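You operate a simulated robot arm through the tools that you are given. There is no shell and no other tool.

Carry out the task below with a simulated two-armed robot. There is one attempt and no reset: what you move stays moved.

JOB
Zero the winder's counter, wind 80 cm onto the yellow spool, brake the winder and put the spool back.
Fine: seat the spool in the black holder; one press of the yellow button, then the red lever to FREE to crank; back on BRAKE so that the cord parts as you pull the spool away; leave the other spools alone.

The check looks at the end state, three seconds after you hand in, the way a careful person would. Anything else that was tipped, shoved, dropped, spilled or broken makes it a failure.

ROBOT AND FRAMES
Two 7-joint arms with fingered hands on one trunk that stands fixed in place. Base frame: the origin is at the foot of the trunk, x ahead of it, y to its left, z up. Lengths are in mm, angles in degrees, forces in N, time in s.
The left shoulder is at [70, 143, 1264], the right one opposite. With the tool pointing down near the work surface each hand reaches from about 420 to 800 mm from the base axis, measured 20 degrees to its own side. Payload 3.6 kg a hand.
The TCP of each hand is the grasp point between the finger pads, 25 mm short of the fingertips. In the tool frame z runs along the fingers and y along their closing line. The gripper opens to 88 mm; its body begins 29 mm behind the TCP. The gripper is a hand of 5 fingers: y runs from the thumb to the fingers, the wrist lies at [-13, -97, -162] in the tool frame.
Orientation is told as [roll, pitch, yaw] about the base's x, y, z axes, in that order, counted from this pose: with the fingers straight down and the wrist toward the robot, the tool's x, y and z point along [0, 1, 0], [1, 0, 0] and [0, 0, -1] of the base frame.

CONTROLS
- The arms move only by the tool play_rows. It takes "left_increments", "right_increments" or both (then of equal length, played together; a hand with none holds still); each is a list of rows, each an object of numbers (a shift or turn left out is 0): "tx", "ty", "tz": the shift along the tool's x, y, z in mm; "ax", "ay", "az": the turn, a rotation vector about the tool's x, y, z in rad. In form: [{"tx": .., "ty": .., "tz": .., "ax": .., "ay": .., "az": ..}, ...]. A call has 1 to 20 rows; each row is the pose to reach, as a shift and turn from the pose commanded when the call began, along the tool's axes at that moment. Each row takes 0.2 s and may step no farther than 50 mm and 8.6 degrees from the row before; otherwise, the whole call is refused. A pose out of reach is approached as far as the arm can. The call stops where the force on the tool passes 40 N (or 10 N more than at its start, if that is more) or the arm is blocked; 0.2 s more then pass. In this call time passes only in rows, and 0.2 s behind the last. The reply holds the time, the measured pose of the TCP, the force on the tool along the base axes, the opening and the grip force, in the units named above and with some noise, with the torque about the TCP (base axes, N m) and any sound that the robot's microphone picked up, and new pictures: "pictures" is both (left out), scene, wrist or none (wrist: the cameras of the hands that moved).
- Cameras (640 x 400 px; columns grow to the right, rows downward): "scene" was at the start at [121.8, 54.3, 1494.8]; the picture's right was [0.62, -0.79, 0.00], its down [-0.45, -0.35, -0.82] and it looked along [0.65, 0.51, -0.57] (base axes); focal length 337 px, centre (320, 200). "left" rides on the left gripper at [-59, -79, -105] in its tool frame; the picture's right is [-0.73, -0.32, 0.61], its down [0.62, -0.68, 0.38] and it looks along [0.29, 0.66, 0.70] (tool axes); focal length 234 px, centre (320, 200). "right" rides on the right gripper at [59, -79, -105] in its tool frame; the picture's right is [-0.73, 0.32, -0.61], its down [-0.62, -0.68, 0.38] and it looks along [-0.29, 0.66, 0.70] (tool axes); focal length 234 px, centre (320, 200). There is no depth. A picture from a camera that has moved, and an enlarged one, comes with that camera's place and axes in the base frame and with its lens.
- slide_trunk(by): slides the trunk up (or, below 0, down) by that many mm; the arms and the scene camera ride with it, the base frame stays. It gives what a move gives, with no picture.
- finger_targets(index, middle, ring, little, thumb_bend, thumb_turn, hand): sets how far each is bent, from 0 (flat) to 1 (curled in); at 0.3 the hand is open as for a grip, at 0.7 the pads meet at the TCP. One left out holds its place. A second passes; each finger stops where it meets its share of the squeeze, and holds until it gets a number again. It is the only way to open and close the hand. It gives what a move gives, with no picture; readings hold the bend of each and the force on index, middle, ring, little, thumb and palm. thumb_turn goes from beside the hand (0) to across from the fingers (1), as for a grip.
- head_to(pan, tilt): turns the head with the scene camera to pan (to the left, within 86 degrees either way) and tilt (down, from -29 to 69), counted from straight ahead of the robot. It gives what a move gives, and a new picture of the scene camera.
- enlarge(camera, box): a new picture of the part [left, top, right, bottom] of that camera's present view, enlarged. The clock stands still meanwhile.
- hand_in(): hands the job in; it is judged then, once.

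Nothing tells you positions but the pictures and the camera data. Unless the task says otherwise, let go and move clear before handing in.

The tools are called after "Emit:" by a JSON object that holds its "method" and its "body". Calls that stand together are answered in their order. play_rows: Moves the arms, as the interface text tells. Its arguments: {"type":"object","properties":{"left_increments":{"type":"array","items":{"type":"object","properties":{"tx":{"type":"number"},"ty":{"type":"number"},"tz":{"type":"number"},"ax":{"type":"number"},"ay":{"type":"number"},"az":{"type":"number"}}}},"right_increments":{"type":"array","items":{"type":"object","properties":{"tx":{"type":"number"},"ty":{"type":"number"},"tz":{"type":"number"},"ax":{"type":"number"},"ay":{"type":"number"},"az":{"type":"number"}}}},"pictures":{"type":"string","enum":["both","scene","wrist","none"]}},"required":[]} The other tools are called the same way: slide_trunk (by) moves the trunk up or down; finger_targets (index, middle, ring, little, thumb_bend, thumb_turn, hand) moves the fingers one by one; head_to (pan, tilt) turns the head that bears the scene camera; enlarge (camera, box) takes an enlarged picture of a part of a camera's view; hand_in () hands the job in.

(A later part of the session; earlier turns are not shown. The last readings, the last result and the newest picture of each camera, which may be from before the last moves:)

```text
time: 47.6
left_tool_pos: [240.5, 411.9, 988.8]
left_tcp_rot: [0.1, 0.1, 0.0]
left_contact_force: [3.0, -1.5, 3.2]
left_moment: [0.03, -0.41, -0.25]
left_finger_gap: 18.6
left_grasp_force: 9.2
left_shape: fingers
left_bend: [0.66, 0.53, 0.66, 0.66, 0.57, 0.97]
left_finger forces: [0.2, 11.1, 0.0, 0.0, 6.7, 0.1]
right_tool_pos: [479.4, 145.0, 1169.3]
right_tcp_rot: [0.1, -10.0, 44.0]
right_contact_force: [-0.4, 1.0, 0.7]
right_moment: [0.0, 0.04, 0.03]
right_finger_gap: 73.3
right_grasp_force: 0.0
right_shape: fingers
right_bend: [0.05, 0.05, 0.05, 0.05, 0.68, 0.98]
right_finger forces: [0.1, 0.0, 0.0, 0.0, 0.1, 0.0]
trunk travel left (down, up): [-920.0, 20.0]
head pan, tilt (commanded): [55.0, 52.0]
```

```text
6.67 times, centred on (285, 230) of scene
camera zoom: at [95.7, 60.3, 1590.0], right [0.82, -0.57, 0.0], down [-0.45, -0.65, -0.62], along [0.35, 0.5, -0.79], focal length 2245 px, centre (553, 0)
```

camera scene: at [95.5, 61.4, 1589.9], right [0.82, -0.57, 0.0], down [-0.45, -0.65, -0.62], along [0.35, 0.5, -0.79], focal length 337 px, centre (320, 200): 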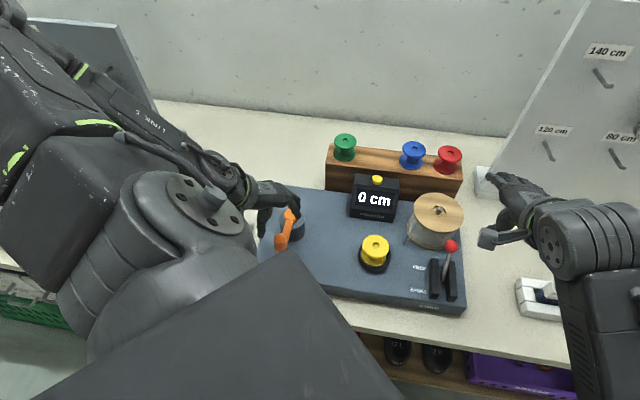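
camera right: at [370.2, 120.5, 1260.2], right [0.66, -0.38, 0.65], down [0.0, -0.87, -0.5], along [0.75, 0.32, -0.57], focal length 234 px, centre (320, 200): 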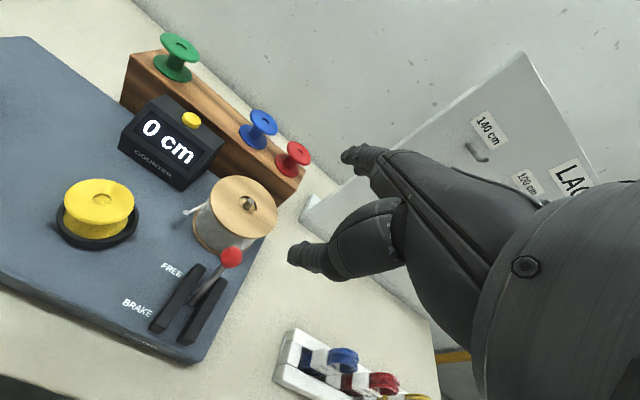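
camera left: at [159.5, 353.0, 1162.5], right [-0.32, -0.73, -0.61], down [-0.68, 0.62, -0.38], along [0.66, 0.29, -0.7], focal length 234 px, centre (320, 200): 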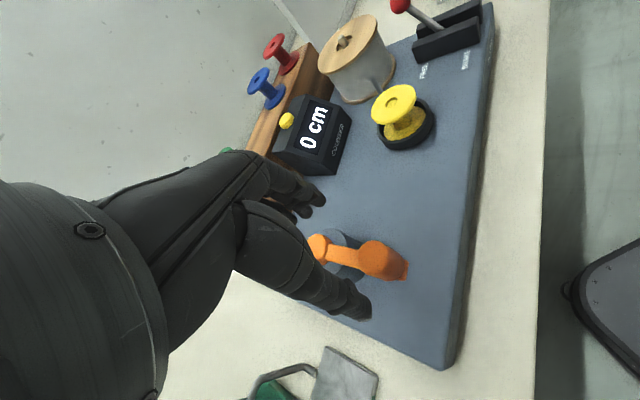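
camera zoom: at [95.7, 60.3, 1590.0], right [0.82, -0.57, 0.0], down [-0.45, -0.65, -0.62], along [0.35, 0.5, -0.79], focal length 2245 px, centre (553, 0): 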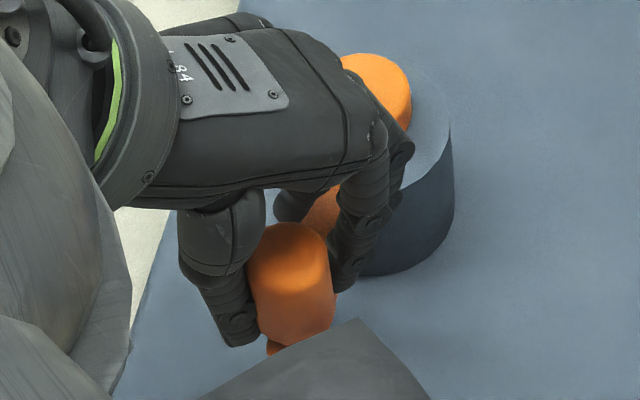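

The handle is pinched by thumb and middle finger with index and ring cradling it, which is a good hold. I'll try a small clockwise turn (about 20°) on the estimated circle and watch force and counter.

Emit:
{"method": "play_rows", "body": {"left_increments": [{"ty": -4.69, "tx": 5.43}, {"ty": -8.9, "tx": 11.26}, {"ty": -12.58, "tx": 17.44}, {"ty": -15.71, "tx": 23.91}], "pictures": "scene"}}

Emit:
{"method": "enlarge", "body": {"camera": "scene", "box": [240, 160, 420, 270]}}

Emit:
{"method": "enlarge", "body": {"camera": "left", "box": [240, 160, 440, 330]}}

```text
time: 48.6
left_tool_pos: [222.3, 433.6, 988.6]
left_tcp_rot: [0.0, 0.1, -0.1]
left_contact_force: [0.6, -13.7, 2.6]
left_moment: [-0.7, -0.43, -1.03]
left_finger_gap: 19.1
left_grasp_force: 20.4
left_shape: fingers
left_bend: [0.66, 0.51, 0.66, 0.66, 0.57, 1.0]
left_finger forces: [0.1, 30.2, 0.1, 0.0, 11.1, 0.0]
right_tool_pos: [479.9, 140.2, 1170.5]
right_tcp_rot: [0.1, -10.1, 44.0]
right_contact_force: [-0.8, -0.2, -1.1]
right_moment: [-0.01, -0.05, 0.01]
right_finger_gap: 73.6
right_grasp_force: 0.1
right_shape: fingers
right_bend: [0.05, 0.05, 0.05, 0.05, 0.68, 0.98]
right_finger forces: [0.0, 0.0, 0.1, 0.0, 0.0, 0.0]
trunk travel left (down, up): [-920.0, 20.0]
head pan, tilt (commanded): [55.0, 52.0]
camera scene: at [95.1, 56.9, 1590.1], right [0.82, -0.57, 0.0], down [-0.45, -0.64, -0.62], along [0.35, 0.51, -0.79], focal length 337 px, centre (320, 200)
```

scene: 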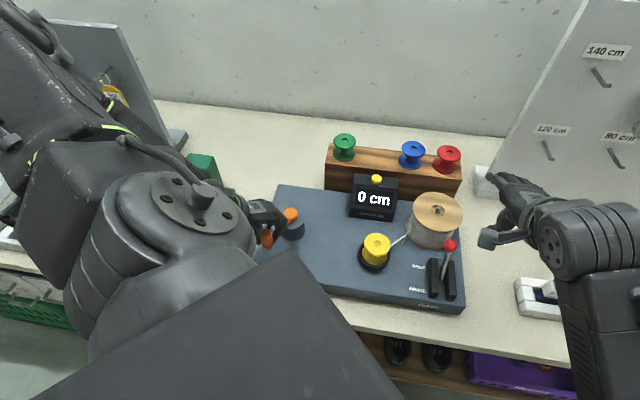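

```text
3.56 times, centred on (330, 215) of scene
camera zoom: at [95.1, 56.9, 1590.1], right [0.82, -0.57, 0.0], down [-0.45, -0.64, -0.62], along [0.35, 0.51, -0.79], focal length 1197 px, centre (284, 147)
```

zoom: 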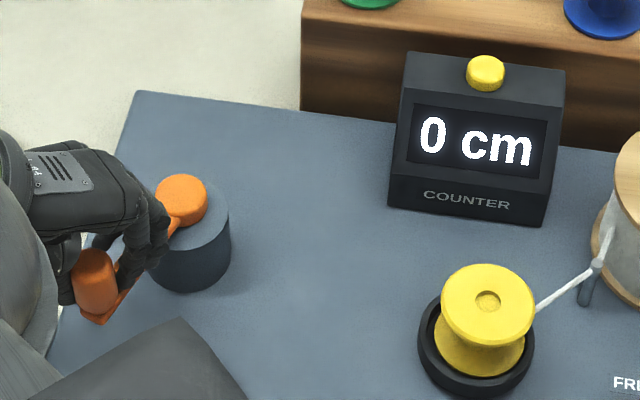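

```text
2.35 times, centred on (340, 245) of left
camera zoom: at [143.7, 374.2, 1095.3], right [-0.33, -0.73, -0.61], down [-0.68, 0.62, -0.38], along [0.66, 0.29, -0.7], focal length 551 px, centre (273, 94)
```

zoom: 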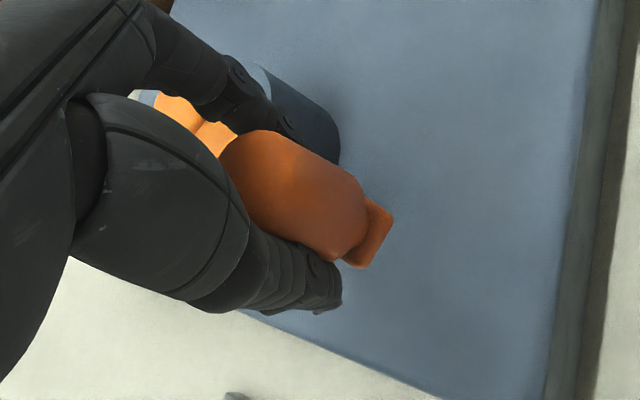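

The crank turns with about 13 N of resistance; the counter still shows 0. I'll continue clockwise another 40° to see which way it counts.

Emit:
{"method": "play_rows", "body": {"left_increments": [{"ty": -2.55, "tx": 6.72}, {"ty": -4.51, "tx": 13.63}, {"ty": -5.86, "tx": 20.7}, {"ty": -6.58, "tx": 27.85}, {"ty": -6.68, "tx": 35.03}, {"ty": -6.16, "tx": 42.2}, {"ty": -5.01, "tx": 49.3}, {"ty": -3.24, "tx": 56.27}], "pictures": "scene"}}

Emit:
{"method": "enlarge", "body": {"camera": "scene", "box": [220, 160, 420, 270]}}

Emit:
{"method": "enlarge", "body": {"camera": "left", "box": [240, 160, 440, 330]}}

```text
time: 50.4
left_tool_pos: [221.0, 490.3, 988.8]
left_tcp_rot: [0.1, 0.1, -0.1]
left_contact_force: [10.2, -9.5, -1.9]
left_moment: [-0.15, -0.08, -0.49]
left_finger_gap: 7.4
left_grasp_force: 7.9
left_shape: fingers
left_bend: [0.66, 0.66, 0.63, 0.6, 0.66, 0.98]
left_finger forces: [0.0, 0.0, 3.9, 12.3, 0.1, 0.0]
right_tool_pos: [481.6, 142.8, 1169.5]
right_tcp_rot: [0.2, -10.0, 43.9]
right_contact_force: [0.5, -1.0, 0.1]
right_moment: [0.01, -0.01, -0.02]
right_finger_gap: 73.5
right_grasp_force: 0.1
right_shape: fingers
right_bend: [0.05, 0.05, 0.05, 0.05, 0.68, 0.98]
right_finger forces: [0.1, 0.0, 0.1, 0.1, 0.0, 0.0]
trunk travel left (down, up): [-920.0, 20.0]
head pan, tilt (commanded): [55.0, 52.0]
camera scene: at [98.8, 57.4, 1589.8], right [0.82, -0.57, 0.0], down [-0.45, -0.64, -0.62], along [0.35, 0.51, -0.79], focal length 337 px, centre (320, 200)
```

scene: 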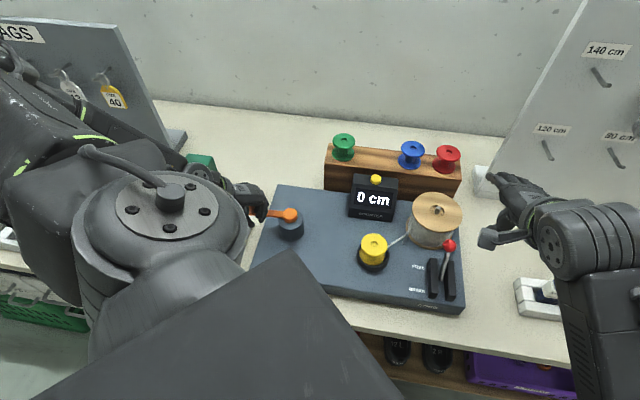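

```text
3.20 times, centred on (320, 215) of scene
camera zoom: at [98.8, 57.4, 1589.8], right [0.82, -0.57, 0.0], down [-0.45, -0.64, -0.62], along [0.35, 0.51, -0.79], focal length 1078 px, centre (320, 152)
```

zoom: 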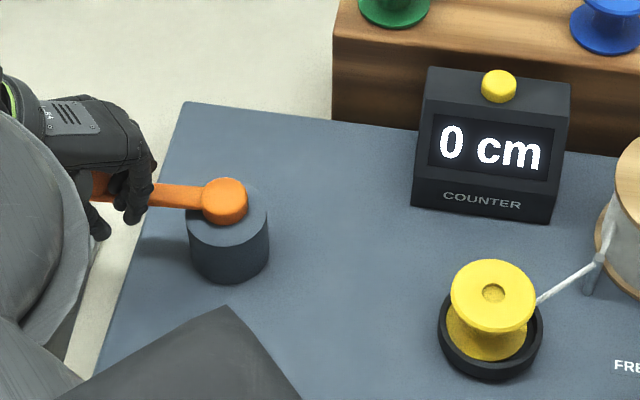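

```text
2.35 times, centred on (340, 245) of left
camera zoom: at [143.5, 430.7, 1094.6], right [-0.33, -0.72, -0.61], down [-0.68, 0.62, -0.38], along [0.66, 0.29, -0.7], focal length 551 px, centre (273, 94)
```

zoom: 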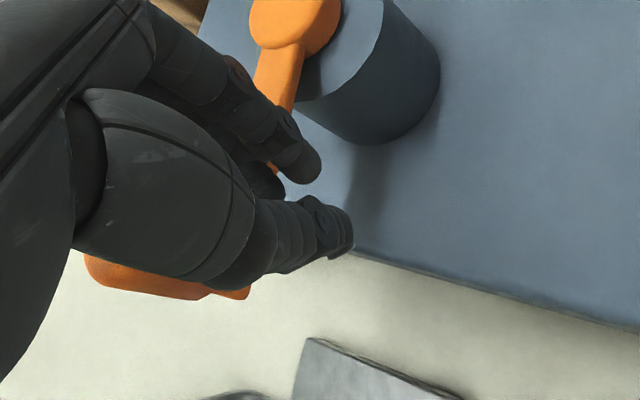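

The handle slipped past the fingers to the far side and the counter is still 0 after ~75° clockwise. I'll open the hand and study the crank and spool before continuing.

Emit:
{"method": "finger_targets", "body": {"hand": "left", "index": 0.38, "middle": 0.38, "ring": 0.38, "little": 0.38, "thumb_bend": 0.38}}

Emit:
{"method": "enlarge", "body": {"camera": "scene", "box": [235, 180, 325, 260]}}

Emit:
{"method": "enlarge", "body": {"camera": "left", "box": [220, 140, 420, 310]}}

Emit:
{"method": "enlarge", "body": {"camera": "right", "box": [0, 80, 280, 300]}}

```text
time: 51.4
left_tool_pos: [219.3, 492.1, 987.4]
left_tcp_rot: [0.0, 0.0, 0.0]
left_contact_force: [-0.8, 0.3, 3.6]
left_moment: [0.02, -0.04, -0.08]
left_finger_gap: 67.4
left_grasp_force: 3.5
left_shape: fingers
left_bend: [0.38, 0.42, 0.38, 0.37, 0.38, 0.98]
left_finger forces: [0.1, 5.0, 0.0, 2.3, 0.1, 0.0]
right_tool_pos: [478.7, 144.1, 1168.7]
right_tcp_rot: [0.0, -9.9, 44.0]
right_contact_force: [0.4, 0.8, 0.7]
right_moment: [0.02, 0.0, 0.0]
right_finger_gap: 73.5
right_grasp_force: 0.0
right_shape: fingers
right_bend: [0.05, 0.05, 0.05, 0.05, 0.68, 0.98]
right_finger forces: [0.0, 0.1, 0.0, 0.0, 0.1, 0.0]
trunk travel left (down, up): [-920.0, 20.0]
head pan, tilt (commanded): [55.0, 52.0]
```

```text
5.00 times, centred on (280, 220) of scene
camera zoom: at [94.4, 60.7, 1590.0], right [0.82, -0.57, 0.0], down [-0.45, -0.65, -0.62], along [0.35, 0.5, -0.79], focal length 1684 px, centre (520, 100)
```

zoom: 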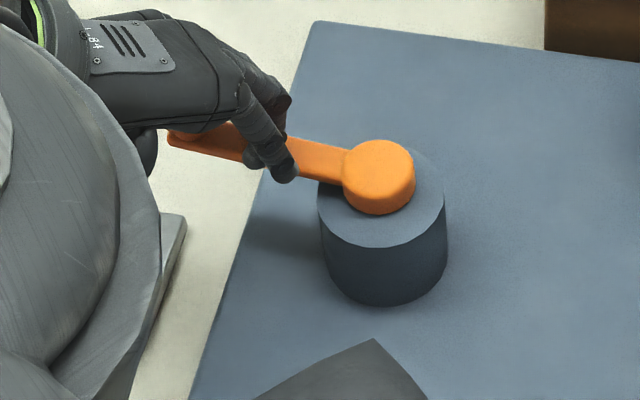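

```text
2.35 times, centred on (320, 225) of left
camera zoom: at [140.0, 433.1, 1094.2], right [-0.32, -0.73, -0.61], down [-0.68, 0.62, -0.38], along [0.66, 0.29, -0.7], focal length 551 px, centre (320, 141)
```

zoom: 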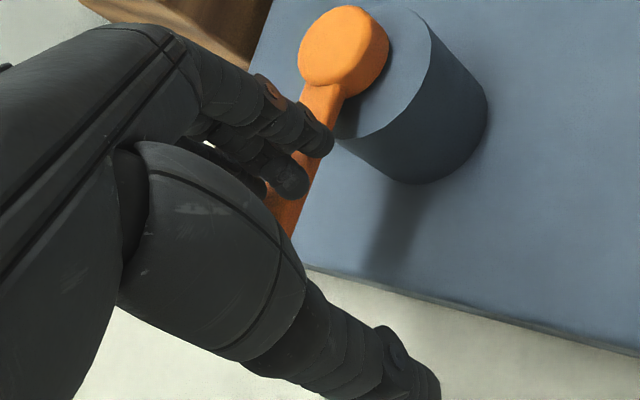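

```text
1.82 times, centred on (140, 190) of right
camera zoom: at [368.8, 120.3, 1260.4], right [0.66, -0.37, 0.65], down [0.0, -0.87, -0.5], along [0.75, 0.33, -0.57], focal length 426 px, centre (647, 218)
```

zoom: 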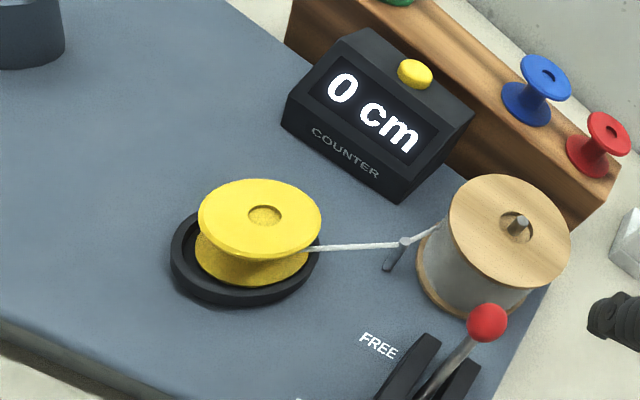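

The crank is now at about 131° and clockwise did not count. Gripping slips, so I'll push the handle around with the closed fingertips as a peg, this time counter-clockwise. First, lift clear and close the fingers.

Emit:
{"method": "play_rows", "body": {"left_increments": [{"tz": -15}, {"tz": -35}, {"tz": -60}, {"tz": -75}], "pictures": "none"}}

Emit:
{"method": "finger_targets", "body": {"hand": "left", "index": 0.69, "middle": 0.69, "ring": 0.92, "little": 0.92, "thumb_bend": 0.69}}

Emit:
{"method": "enlarge", "body": {"camera": "scene", "box": [225, 160, 325, 260]}}

Emit:
{"method": "enlarge", "body": {"camera": "left", "box": [160, 100, 480, 400]}}

```text
time: 52.4
left_tool_pos: [219.9, 494.2, 1063.2]
left_tcp_rot: [0.0, 0.1, 0.0]
left_contact_force: [0.2, -0.5, 0.6]
left_moment: [0.0, -0.01, -0.01]
left_finger_gap: 67.4
left_grasp_force: 0.1
left_shape: fingers
left_bend: [0.38, 0.38, 0.38, 0.38, 0.38, 0.98]
left_finger forces: [0.0, 0.1, 0.1, 0.0, 0.0, 0.0]
right_tool_pos: [479.5, 145.0, 1168.7]
right_tcp_rot: [-0.1, -10.0, 43.9]
right_contact_force: [0.1, 0.0, -0.5]
right_moment: [-0.04, 0.01, 0.02]
right_finger_gap: 73.3
right_grasp_force: 0.0
right_shape: fingers
right_bend: [0.05, 0.05, 0.05, 0.05, 0.68, 0.98]
right_finger forces: [0.1, 0.1, 0.0, 0.1, 0.1, 0.1]
trunk travel left (down, up): [-920.0, 20.0]
head pan, tilt (commanded): [55.0, 52.0]
```

```text
time: 53.4
left_tool_pos: [220.0, 494.5, 1063.5]
left_tcp_rot: [0.0, 0.0, 0.0]
left_contact_force: [0.2, -0.5, -0.8]
left_moment: [0.0, -0.03, -0.02]
left_finger_gap: 0.6
left_grasp_force: 0.0
left_shape: fingers
left_bend: [0.69, 0.69, 0.92, 0.92, 0.69, 0.98]
left_finger forces: [0.0, 0.0, 0.0, 0.1, 0.1, 0.0]
right_tool_pos: [479.4, 145.3, 1168.0]
right_tcp_rot: [0.0, -9.9, 44.0]
right_contact_force: [0.6, -0.1, -0.1]
right_moment: [-0.01, 0.0, -0.01]
right_finger_gap: 73.3
right_grasp_force: 0.2
right_shape: fingers
right_bend: [0.05, 0.05, 0.05, 0.05, 0.68, 0.98]
right_finger forces: [0.1, 0.0, 0.1, 0.1, 0.0, 0.0]
trunk travel left (down, up): [-920.0, 20.0]
head pan, tilt (commanded): [55.0, 52.0]
```

```text
4.00 times, centred on (275, 210) of scene
camera zoom: at [95.3, 61.5, 1589.9], right [0.82, -0.57, 0.0], down [-0.45, -0.65, -0.62], along [0.35, 0.5, -0.79], focal length 1347 px, centre (500, 160)
```

zoom: 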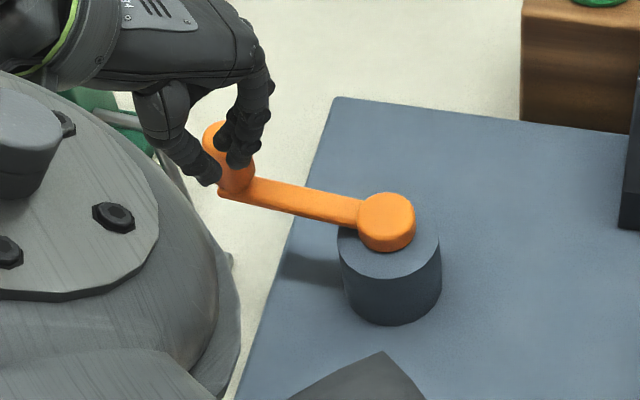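

```text
1.33 times, centred on (320, 250) of left
camera zoom: at [141.1, 434.6, 1169.2], right [-0.32, -0.73, -0.61], down [-0.68, 0.62, -0.38], along [0.66, 0.29, -0.7], focal length 312 px, centre (320, 133)
```

zoom: 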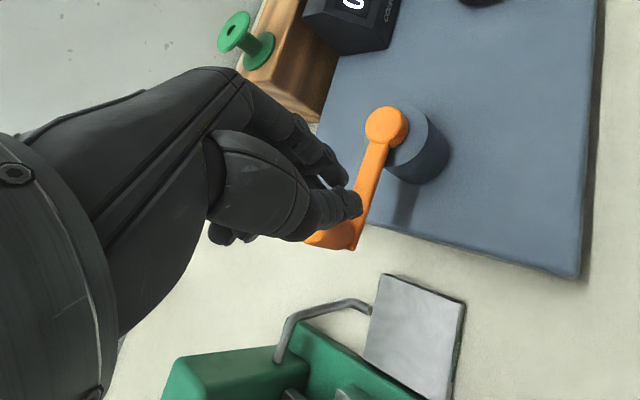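

The crank radius is about 87 mm, handle now near [246, 535]. I'll place the closed fingertips on its clockwise side, around [284, 557], then lower.

Emit:
{"method": "play_rows", "body": {"left_increments": [{"tx": 21, "ty": 21}, {"tx": 42, "ty": 42}, {"tx": 63, "ty": 63}, {"tx": 63, "ty": 63, "tz": 30}, {"tx": 63, "ty": 63, "tz": 63}], "pictures": "both"}}

Emit:
{"method": "enlarge", "body": {"camera": "scene", "box": [225, 160, 325, 260]}}

```text
time: 54.6
left_tool_pos: [284.8, 557.0, 997.4]
left_tcp_rot: [0.0, 0.1, 0.1]
left_contact_force: [0.0, -0.4, -0.3]
left_moment: [-0.04, 0.0, 0.0]
left_finger_gap: 0.7
left_grasp_force: 0.0
left_shape: fingers
left_bend: [0.69, 0.69, 0.92, 0.92, 0.69, 0.98]
left_finger forces: [0.0, 0.0, 0.0, 0.0, 0.1, 0.0]
right_tool_pos: [478.4, 146.6, 1169.0]
right_tcp_rot: [0.1, -9.9, 44.0]
right_contact_force: [0.2, 0.4, -0.1]
right_moment: [0.01, 0.01, 0.01]
right_finger_gap: 73.7
right_grasp_force: 0.0
right_shape: fingers
right_bend: [0.05, 0.05, 0.05, 0.05, 0.68, 0.98]
right_finger forces: [0.0, 0.1, 0.0, 0.0, 0.0, 0.0]
trunk travel left (down, up): [-920.0, 20.0]
head pan, tilt (commanded): [55.0, 52.0]
camera scene: at [95.5, 62.9, 1589.9], right [0.82, -0.57, 0.0], down [-0.45, -0.65, -0.61], along [0.35, 0.5, -0.79], focal length 337 px, centre (320, 200)
camera left: at [206.0, 497.7, 1104.8], right [-0.32, -0.73, -0.61], down [-0.68, 0.62, -0.38], along [0.66, 0.29, -0.7], focal length 234 px, centre (320, 200)
```

scene: 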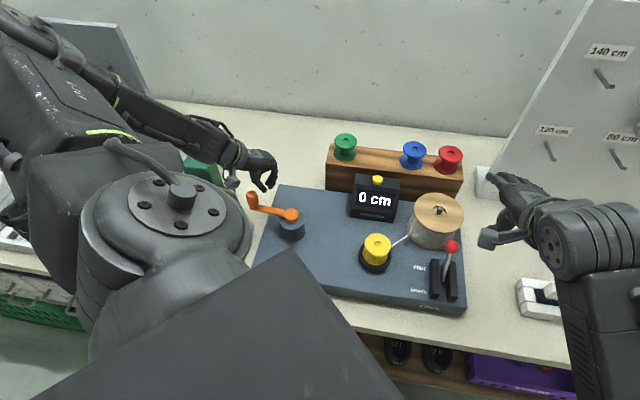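
left: 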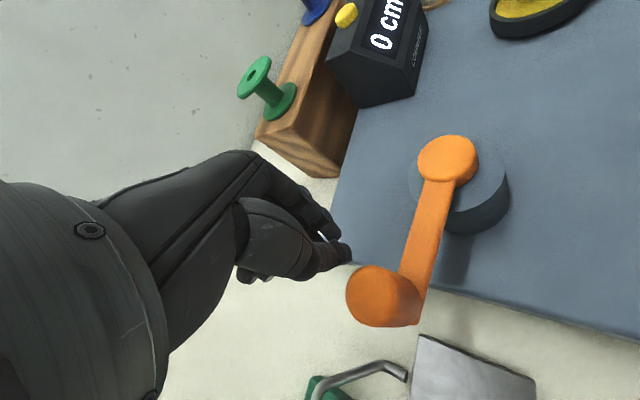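

```text
4.00 times, centred on (275, 210) of scene
camera zoom: at [95.5, 62.9, 1589.9], right [0.82, -0.57, 0.0], down [-0.45, -0.65, -0.61], along [0.35, 0.5, -0.79], focal length 1347 px, centre (500, 160)
```

zoom: 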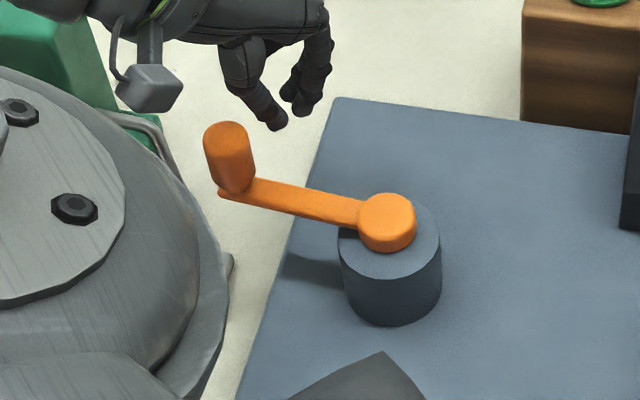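

Clear view: the peg is on the clockwise side of the handle. I'll sweep counter-clockwise to ~190° and check the counter.

Emit:
{"method": "play_rows", "body": {"left_increments": [{"ty": -13.6, "tx": -3.7}, {"ty": -26.5, "tx": -9.4}, {"ty": -38.4, "tx": -17.1}, {"ty": -48.9, "tx": -26.5}, {"ty": -57.8, "tx": -37.5}, {"ty": -64.8, "tx": -49.8}, {"ty": -69.9, "tx": -62.9}, {"ty": -72.8, "tx": -76.8}, {"ty": -73.6, "tx": -90.9}, {"ty": -72.1, "tx": -104.9}], "pictures": "both"}}

Emit:
{"method": "enlarge", "body": {"camera": "scene", "box": [225, 160, 425, 290]}}

```text
time: 56.8
left_tool_pos: [211.0, 449.8, 1000.2]
left_tcp_rot: [0.1, 0.2, 0.0]
left_contact_force: [0.1, 0.0, 1.6]
left_moment: [0.0, -0.01, -0.01]
left_finger_gap: 0.6
left_grasp_force: 0.1
left_shape: fingers
left_bend: [0.69, 0.69, 0.92, 0.92, 0.69, 0.98]
left_finger forces: [0.0, 0.0, 0.0, 0.0, 0.0, 0.0]
right_tool_pos: [479.6, 144.7, 1169.4]
right_tcp_rot: [0.0, -10.0, 43.9]
right_contact_force: [0.6, 0.0, -0.2]
right_moment: [0.0, -0.01, -0.01]
right_finger_gap: 73.7
right_grasp_force: 0.0
right_shape: fingers
right_bend: [0.05, 0.05, 0.05, 0.05, 0.68, 0.98]
right_finger forces: [0.1, 0.0, 0.0, 0.1, 0.0, 0.1]
trunk travel left (down, up): [-920.0, 20.0]
head pan, tilt (commanded): [55.0, 52.0]
camera scene: at [95.4, 61.3, 1589.9], right [0.82, -0.57, 0.0], down [-0.45, -0.65, -0.62], along [0.35, 0.5, -0.79], focal length 337 px, centre (320, 200)
camera left: at [131.9, 391.2, 1106.5], right [-0.32, -0.73, -0.61], down [-0.68, 0.62, -0.38], along [0.66, 0.29, -0.7], focal length 234 px, centre (320, 200)
```

scene: 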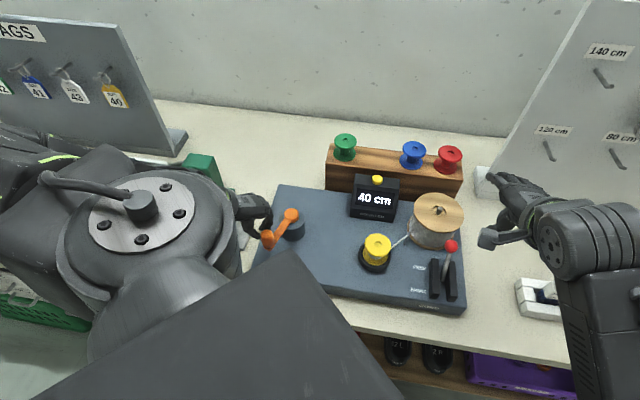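
left: 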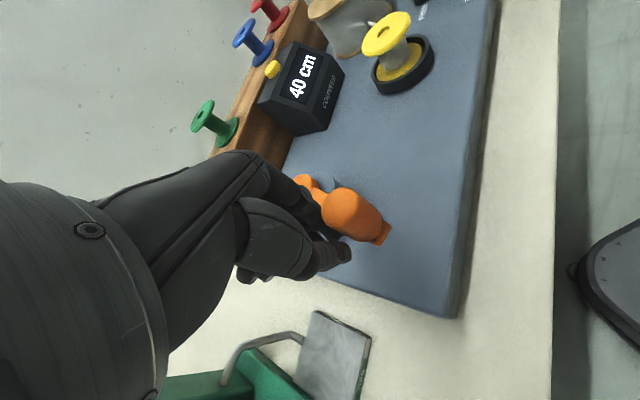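

```text
3.08 times, centred on (325, 225) of scene
camera zoom: at [95.4, 61.3, 1589.9], right [0.82, -0.57, 0.0], down [-0.45, -0.65, -0.62], along [0.35, 0.5, -0.79], focal length 1036 px, centre (305, 123)
```

zoom: 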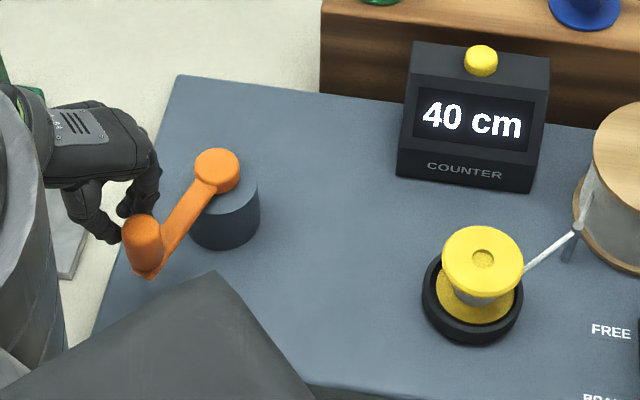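

Counter-clockwise counts: the display now reads 40 cm after roughly 77° of travel, so it winds about 10 cm per 20°. I'll go on in small increments so as not to overshoot 80.

Emit:
{"method": "play_rows", "body": {"left_increments": [{"ty": 1.0, "tx": -3.9}, {"ty": 1.8, "tx": -7.7}, {"ty": 2.9, "tx": -11.4}, {"ty": 4.2, "tx": -15.1}], "pictures": "none"}}

Emit:
{"method": "enlarge", "body": {"camera": "scene", "box": [225, 160, 425, 290]}}

```text
time: 57.8
left_tool_pos: [215.8, 434.6, 999.0]
left_tcp_rot: [0.0, 0.1, 0.0]
left_contact_force: [0.6, 1.9, 0.5]
left_moment: [0.01, -0.03, 0.05]
left_finger_gap: 1.6
left_grasp_force: 0.9
left_shape: fingers
left_bend: [0.68, 0.69, 0.92, 0.92, 0.69, 0.98]
left_finger forces: [1.6, 0.1, 0.1, 0.1, 0.0, 0.0]
right_tool_pos: [480.6, 144.8, 1168.7]
right_tcp_rot: [0.0, -10.0, 43.9]
right_contact_force: [-0.2, 0.1, 0.0]
right_moment: [0.02, -0.01, 0.03]
right_finger_gap: 73.6
right_grasp_force: 0.2
right_shape: fingers
right_bend: [0.05, 0.05, 0.05, 0.05, 0.68, 0.98]
right_finger forces: [0.1, 0.0, 0.0, 0.0, 0.0, 0.0]
trunk travel left (down, up): [-920.0, 20.0]
head pan, tilt (commanded): [55.0, 52.0]
```

```text
3.08 times, centred on (325, 225) of scene
camera zoom: at [95.7, 61.8, 1589.9], right [0.82, -0.57, 0.0], down [-0.45, -0.65, -0.62], along [0.35, 0.5, -0.79], focal length 1036 px, centre (305, 123)
```

zoom: 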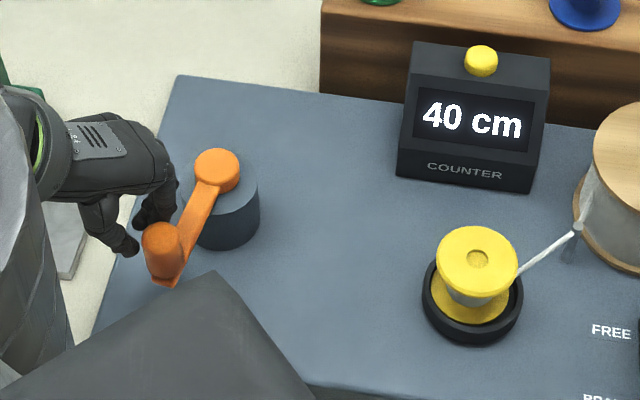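

Still 40, so the display moves in 10 cm steps. Continuing in small steps to catch each change.

Emit:
{"method": "play_rows", "body": {"left_increments": [{"ty": 1.5, "tx": -3.6}, {"ty": 3.1, "tx": -7.2}], "pictures": "none"}}

Emit:
{"method": "enlarge", "body": {"camera": "scene", "box": [225, 160, 425, 290]}}

Emit:
{"method": "play_rows", "body": {"left_increments": [{"ty": 1.8, "tx": -3.4}, {"ty": 3.7, "tx": -6.9}], "pictures": "none"}}

Emit:
{"method": "enlarge", "body": {"camera": "scene", "box": [225, 160, 425, 290]}}

```text
time: 58.4
left_tool_pos: [216.2, 429.1, 1000.0]
left_tcp_rot: [0.1, 0.1, 0.0]
left_contact_force: [3.2, 2.7, 0.4]
left_moment: [-0.03, -0.05, 0.05]
left_finger_gap: 2.4
left_grasp_force: 1.2
left_shape: fingers
left_bend: [0.67, 0.69, 0.92, 0.92, 0.69, 0.98]
left_finger forces: [3.0, 0.0, 0.0, 0.0, 0.0, 0.0]
right_tool_pos: [480.3, 145.0, 1168.8]
right_tcp_rot: [0.0, -9.9, 44.0]
right_contact_force: [-0.5, 0.3, -0.3]
right_moment: [0.0, 0.0, -0.03]
right_finger_gap: 73.5
right_grasp_force: 0.0
right_shape: fingers
right_bend: [0.05, 0.05, 0.05, 0.05, 0.68, 0.98]
right_finger forces: [0.1, 0.0, 0.1, 0.0, 0.0, 0.0]
trunk travel left (down, up): [-920.0, 20.0]
head pan, tilt (commanded): [55.0, 52.0]
```

```text
3.08 times, centred on (325, 225) of scene
camera zoom: at [96.2, 62.1, 1589.8], right [0.82, -0.57, 0.0], down [-0.45, -0.65, -0.62], along [0.35, 0.5, -0.79], focal length 1036 px, centre (305, 123)
```

zoom: 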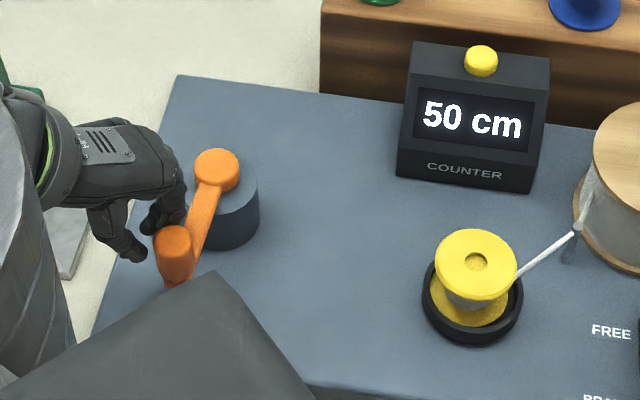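

```text
time: 59.0
left_tool_pos: [221.4, 421.3, 999.7]
left_tcp_rot: [-0.1, 0.2, 0.0]
left_contact_force: [4.0, 3.1, 0.6]
left_moment: [-0.02, -0.05, 0.06]
left_finger_gap: 2.9
left_grasp_force: 2.0
left_shape: fingers
left_bend: [0.66, 0.69, 0.92, 0.92, 0.69, 0.98]
left_finger forces: [4.2, 0.0, 0.1, 0.0, 0.0, 0.1]
right_tool_pos: [480.6, 145.4, 1168.9]
right_tcp_rot: [0.0, -9.9, 44.1]
right_contact_force: [0.5, -0.6, 0.3]
right_moment: [0.0, -0.01, -0.04]
right_finger_gap: 73.5
right_grasp_force: 0.0
right_shape: fingers
right_bend: [0.05, 0.05, 0.05, 0.05, 0.68, 0.98]
right_finger forces: [0.1, 0.0, 0.0, 0.0, 0.0, 0.1]
trunk travel left (down, up): [-920.0, 20.0]
head pan, tilt (commanded): [55.0, 52.0]
```

```text
3.08 times, centred on (325, 225) of scene
camera zoom: at [96.5, 62.4, 1589.8], right [0.82, -0.57, 0.0], down [-0.45, -0.65, -0.61], along [0.35, 0.5, -0.79], focal length 1036 px, centre (305, 123)
```

zoom: 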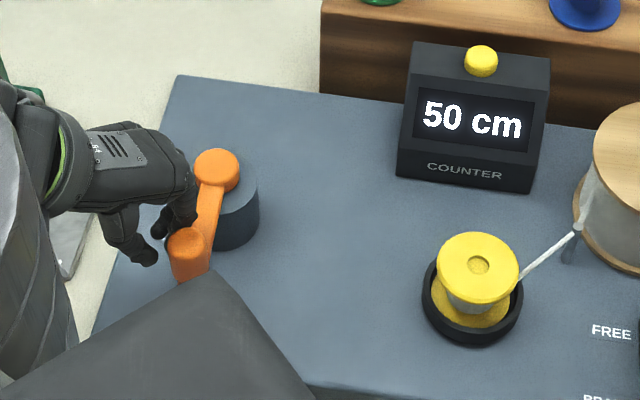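

50 cm appeared at a handle angle near 217°. I'll advance in ~2.5° steps to measure how many degrees each 10 cm takes.

Emit:
{"method": "play_rows", "body": {"left_increments": [{"ty": 2.0, "tx": -3.4}, {"ty": 4.2, "tx": -6.7}], "pictures": "none"}}

Emit:
{"method": "enlarge", "body": {"camera": "scene", "box": [225, 160, 425, 290]}}

Emit:
{"method": "play_rows", "body": {"left_increments": [{"ty": 2.3, "tx": -3.2}], "pictures": "none"}}

Emit:
{"method": "enlarge", "body": {"camera": "scene", "box": [225, 160, 425, 290]}}

Emit:
{"method": "play_rows", "body": {"left_increments": [{"ty": 2.4, "tx": -3.1}], "pictures": "none"}}

Emit:
{"method": "enlarge", "body": {"camera": "scene", "box": [225, 160, 425, 290]}}

```text
time: 59.6
left_tool_pos: [226.8, 415.3, 1000.0]
left_tcp_rot: [-0.1, 0.1, 0.0]
left_contact_force: [4.8, 6.4, 1.5]
left_moment: [0.02, -0.03, 0.22]
left_finger_gap: 4.4
left_grasp_force: 3.6
left_shape: fingers
left_bend: [0.65, 0.69, 0.92, 0.92, 0.69, 0.98]
left_finger forces: [7.5, 0.0, 0.0, 0.0, 0.0, 0.0]
right_tool_pos: [481.2, 145.6, 1168.0]
right_tcp_rot: [-0.1, -9.9, 44.1]
right_contact_force: [0.2, 0.1, -0.5]
right_moment: [0.01, -0.03, 0.0]
right_finger_gap: 73.4
right_grasp_force: 0.1
right_shape: fingers
right_bend: [0.05, 0.05, 0.05, 0.05, 0.68, 0.98]
right_finger forces: [0.1, 0.1, 0.0, 0.0, 0.1, 0.0]
trunk travel left (down, up): [-920.0, 20.0]
head pan, tilt (commanded): [55.0, 52.0]
```

```text
3.08 times, centred on (325, 225) of scene
camera zoom: at [97.1, 63.4, 1589.7], right [0.82, -0.57, 0.0], down [-0.45, -0.65, -0.61], along [0.35, 0.5, -0.79], focal length 1036 px, centre (305, 123)
```

zoom: 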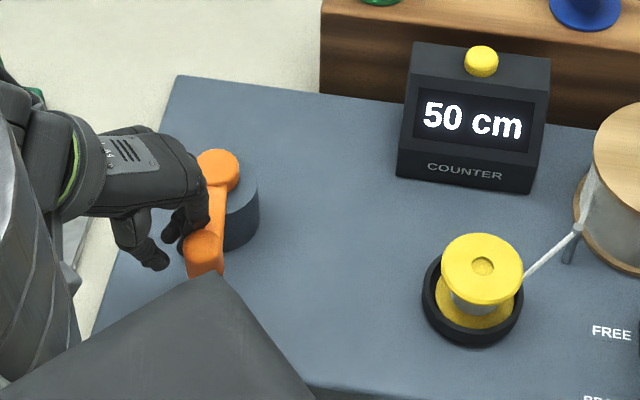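

```text
time: 60.0
left_tool_pos: [230.1, 412.8, 1000.9]
left_tcp_rot: [-0.1, 0.1, 0.0]
left_contact_force: [5.9, 8.7, 1.3]
left_moment: [-0.01, -0.05, 0.2]
left_finger_gap: 5.3
left_grasp_force: 4.3
left_shape: fingers
left_bend: [0.64, 0.69, 0.92, 0.92, 0.69, 0.98]
left_finger forces: [8.4, 0.0, 0.0, 0.0, 0.1, 0.0]
right_tool_pos: [480.2, 146.9, 1168.3]
right_tcp_rot: [0.0, -9.9, 44.1]
right_contact_force: [0.5, 0.3, 0.1]
right_moment: [-0.01, 0.0, -0.02]
right_finger_gap: 73.4
right_grasp_force: 0.0
right_shape: fingers
right_bend: [0.05, 0.05, 0.05, 0.05, 0.68, 0.98]
right_finger forces: [0.0, 0.0, 0.1, 0.0, 0.1, 0.1]
trunk travel left (down, up): [-920.0, 20.0]
head pan, tilt (commanded): [55.0, 52.0]
```

```text
3.08 times, centred on (325, 225) of scene
camera zoom: at [97.1, 64.0, 1589.7], right [0.82, -0.57, 0.0], down [-0.45, -0.65, -0.61], along [0.35, 0.5, -0.79], focal length 1036 px, centre (305, 123)
```

zoom: 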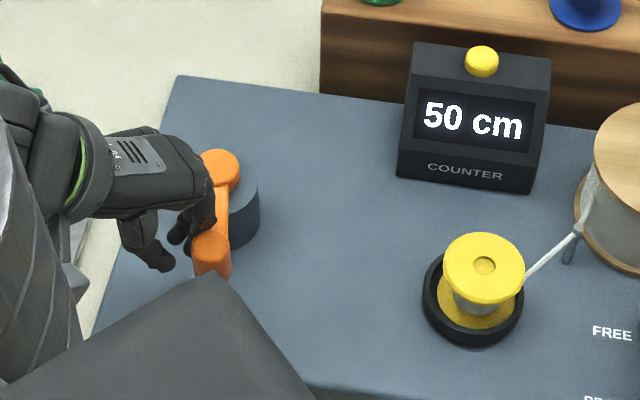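

```text
time: 60.4
left_tool_pos: [233.8, 410.6, 999.7]
left_tcp_rot: [0.0, 0.0, 0.0]
left_contact_force: [5.4, 10.3, 2.9]
left_moment: [-0.03, -0.04, 0.25]
left_finger_gap: 5.4
left_grasp_force: 5.1
left_shape: fingers
left_bend: [0.63, 0.69, 0.92, 0.92, 0.69, 0.98]
left_finger forces: [10.1, 0.0, 0.0, 0.1, 0.0, 0.1]
right_tool_pos: [482.0, 146.5, 1167.6]
right_tcp_rot: [0.0, -9.9, 44.1]
right_contact_force: [-0.7, 0.3, 0.1]
right_moment: [0.0, 0.0, 0.02]
right_finger_gap: 73.2
right_grasp_force: 0.1
right_shape: fingers
right_bend: [0.05, 0.05, 0.05, 0.05, 0.68, 0.98]
right_finger forces: [0.1, 0.0, 0.1, 0.1, 0.0, 0.1]
trunk travel left (down, up): [-920.0, 20.0]
head pan, tilt (commanded): [55.0, 52.0]
```

```text
3.08 times, centred on (325, 225) of scene
camera zoom: at [97.2, 64.5, 1589.7], right [0.82, -0.57, 0.0], down [-0.45, -0.65, -0.61], along [0.35, 0.5, -0.79], focal length 1036 px, centre (305, 123)
```

zoom: 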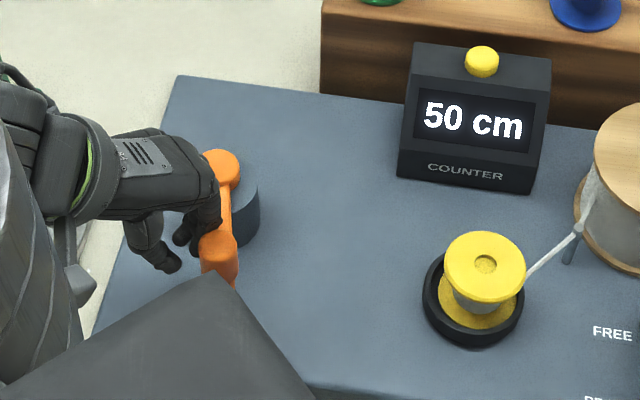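

The counter is still 50 with the force creeping up on the index finger. I'll look from the wrist camera at how the contact sits.

Emit:
{"method": "enlarge", "body": {"camera": "left", "box": [220, 130, 440, 330]}}

Emit:
{"method": "enlarge", "body": {"camera": "scene", "box": [255, 190, 315, 250]}}

```text
2.00 times, centred on (330, 230) of left
camera zoom: at [153.5, 351.0, 1105.7], right [-0.32, -0.73, -0.61], down [-0.68, 0.62, -0.38], along [0.66, 0.29, -0.7], focal length 468 px, centre (300, 140)
```

zoom: 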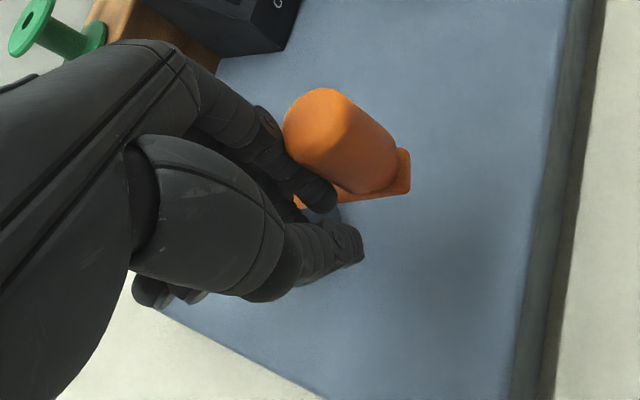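

```text
6.67 times, centred on (285, 220) of scene
camera zoom: at [97.2, 64.5, 1589.7], right [0.82, -0.57, 0.0], down [-0.45, -0.65, -0.61], along [0.35, 0.5, -0.79], focal length 2245 px, centre (553, 67)
```

zoom: 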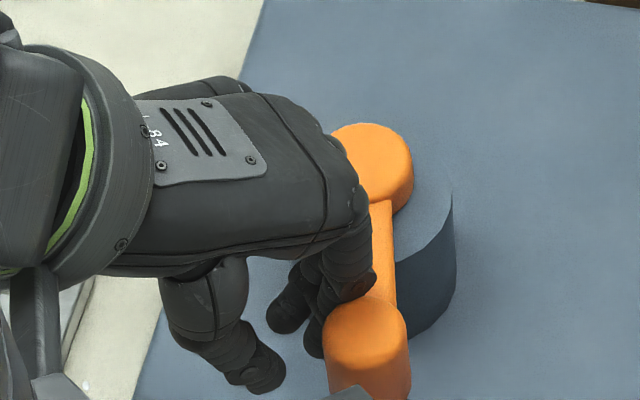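

The index pushes the handle from the side, working but high on it. I'll lower the hand 7 mm for more overlap and keep stepping.

Emit:
{"method": "play_rows", "body": {"left_increments": [{"tz": 4}, {"tz": 7}], "pictures": "none"}}

Emit:
{"method": "play_rows", "body": {"left_increments": [{"ty": 2.8, "tx": -2.6}], "pictures": "none"}}

Emit:
{"method": "enlarge", "body": {"camera": "scene", "box": [225, 160, 425, 290]}}

Emit:
{"method": "play_rows", "body": {"left_increments": [{"ty": 3.0, "tx": -2.4}], "pictures": "none"}}

Emit:
{"method": "enlarge", "body": {"camera": "scene", "box": [225, 160, 425, 290]}}

```text
time: 61.0
left_tool_pos: [230.8, 408.0, 993.9]
left_tcp_rot: [-0.2, 0.0, 0.0]
left_contact_force: [4.0, 7.3, 6.3]
left_moment: [-0.12, -0.07, 0.23]
left_finger_gap: 3.2
left_grasp_force: 3.8
left_shape: fingers
left_bend: [0.66, 0.69, 0.92, 0.92, 0.69, 0.98]
left_finger forces: [8.7, 0.1, 0.0, 0.1, 0.0, 0.1]
right_tool_pos: [478.8, 146.3, 1168.8]
right_tcp_rot: [0.0, -9.9, 44.0]
right_contact_force: [-0.2, 0.7, 0.2]
right_moment: [-0.03, 0.0, -0.02]
right_finger_gap: 73.1
right_grasp_force: 0.1
right_shape: fingers
right_bend: [0.05, 0.05, 0.05, 0.05, 0.68, 0.98]
right_finger forces: [0.1, 0.0, 0.0, 0.0, 0.1, 0.0]
trunk travel left (down, up): [-920.0, 20.0]
head pan, tilt (commanded): [55.0, 52.0]
```

```text
time: 61.4
left_tool_pos: [234.8, 406.9, 992.2]
left_tcp_rot: [-0.1, 0.2, 0.0]
left_contact_force: [4.2, 7.6, 6.9]
left_moment: [-0.08, -0.12, 0.24]
left_finger_gap: 2.8
left_grasp_force: 4.4
left_shape: fingers
left_bend: [0.66, 0.69, 0.92, 0.92, 0.69, 0.98]
left_finger forces: [9.1, 0.0, 0.0, 0.0, 0.1, 0.0]
right_tool_pos: [480.1, 146.3, 1169.6]
right_tcp_rot: [0.0, -9.8, 43.9]
right_contact_force: [0.5, 0.9, 0.5]
right_moment: [0.0, -0.02, 0.03]
right_finger_gap: 73.6
right_grasp_force: 0.0
right_shape: fingers
right_bend: [0.05, 0.05, 0.05, 0.05, 0.68, 0.98]
right_finger forces: [0.1, 0.0, 0.0, 0.1, 0.0, 0.0]
trunk travel left (down, up): [-920.0, 20.0]
head pan, tilt (commanded): [55.0, 52.0]
```

```text
3.08 times, centred on (325, 225) of scene
camera zoom: at [96.2, 63.1, 1589.8], right [0.82, -0.57, 0.0], down [-0.45, -0.65, -0.61], along [0.35, 0.5, -0.79], focal length 1036 px, centre (305, 123)
```

zoom: 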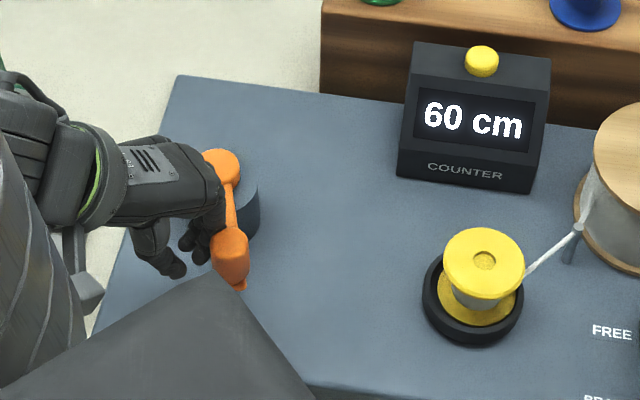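

```text
time: 61.8
left_tool_pos: [237.7, 405.6, 991.6]
left_tcp_rot: [-0.2, 0.1, -0.2]
left_contact_force: [4.6, 10.0, 8.0]
left_moment: [-0.15, -0.11, 0.25]
left_finger_gap: 3.1
left_grasp_force: 6.2
left_shape: fingers
left_bend: [0.66, 0.69, 0.92, 0.92, 0.69, 0.98]
left_finger forces: [10.9, 0.0, 0.0, 0.1, 0.1, 0.1]
right_tool_pos: [479.7, 147.0, 1168.5]
right_tcp_rot: [0.0, -9.9, 44.1]
right_contact_force: [0.2, -0.4, -0.3]
right_moment: [0.0, 0.0, -0.02]
right_finger_gap: 73.5
right_grasp_force: 0.1
right_shape: fingers
right_bend: [0.05, 0.05, 0.05, 0.05, 0.68, 0.98]
right_finger forces: [0.0, 0.0, 0.0, 0.1, 0.1, 0.0]
trunk travel left (down, up): [-920.0, 20.0]
head pan, tilt (commanded): [55.0, 52.0]
```

```text
3.08 times, centred on (325, 225) of scene
camera zoom: at [96.5, 63.8, 1589.8], right [0.82, -0.57, 0.0], down [-0.45, -0.65, -0.61], along [0.35, 0.5, -0.79], focal length 1036 px, centre (305, 123)
```

zoom: 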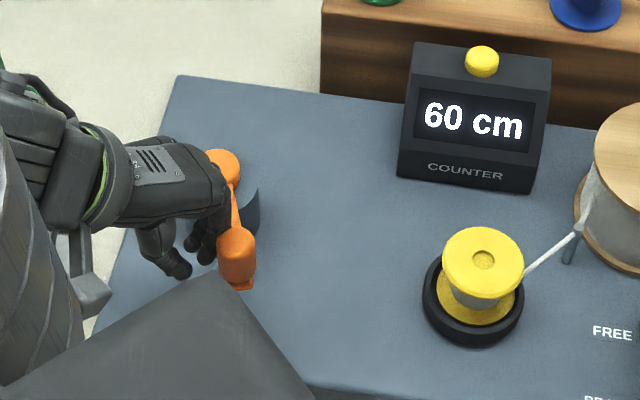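

60 cm now (threshold near 240°, so ~20-22° per 10 cm). The finger is starting to press outward rather than along; I'll back off and get directly behind the handle so I can push it along +x for the remaining travel.

Emit:
{"method": "play_rows", "body": {"left_increments": [{"ty": -6, "tx": 4}, {"ty": -20, "tx": 4}, {"ty": -33, "tx": 0}, {"ty": -33, "tx": -16}], "pictures": "none"}}

Emit:
{"method": "enlarge", "body": {"camera": "scene", "box": [225, 160, 425, 290]}}

Emit:
{"method": "enlarge", "body": {"camera": "left", "box": [220, 130, 440, 330]}}

```text
time: 62.8
left_tool_pos: [204.7, 385.4, 991.4]
left_tcp_rot: [-0.2, 0.2, 0.1]
left_contact_force: [-0.6, 0.3, -0.1]
left_moment: [0.0, 0.01, 0.04]
left_finger_gap: 0.4
left_grasp_force: 0.0
left_shape: fingers
left_bend: [0.69, 0.69, 0.92, 0.92, 0.69, 0.98]
left_finger forces: [0.0, 0.0, 0.0, 0.0, 0.1, 0.1]
right_tool_pos: [480.9, 145.8, 1167.4]
right_tcp_rot: [0.0, -9.9, 44.0]
right_contact_force: [0.4, 0.5, -0.8]
right_moment: [-0.04, 0.03, 0.01]
right_finger_gap: 73.7
right_grasp_force: 0.1
right_shape: fingers
right_bend: [0.05, 0.05, 0.05, 0.05, 0.68, 0.98]
right_finger forces: [0.1, 0.1, 0.0, 0.0, 0.0, 0.0]
trunk travel left (down, up): [-920.0, 20.0]
head pan, tilt (commanded): [55.0, 52.0]
```

```text
3.08 times, centred on (325, 225) of scene
camera zoom: at [97.7, 62.3, 1589.7], right [0.82, -0.57, 0.0], down [-0.45, -0.65, -0.61], along [0.35, 0.5, -0.79], focal length 1036 px, centre (305, 123)
```

zoom: 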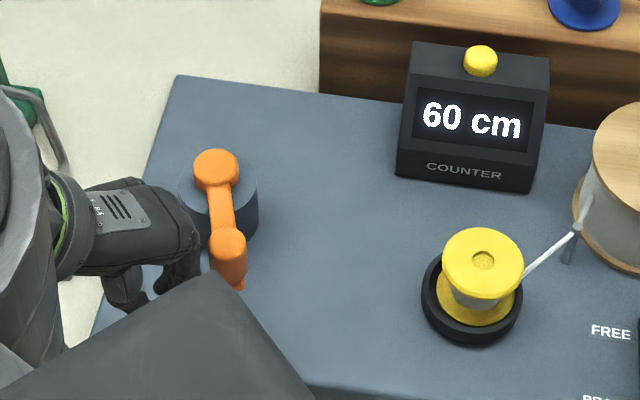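

```text
2.00 times, centred on (330, 230) of left
camera zoom: at [125.9, 328.7, 1098.2], right [-0.32, -0.73, -0.61], down [-0.68, 0.62, -0.38], along [0.66, 0.29, -0.7], focal length 468 px, centre (300, 140)
```

zoom: 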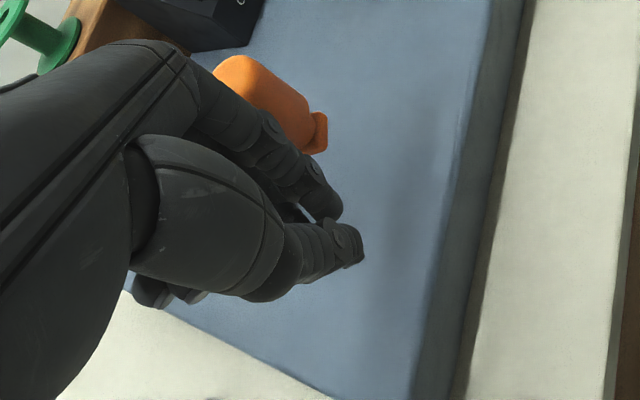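

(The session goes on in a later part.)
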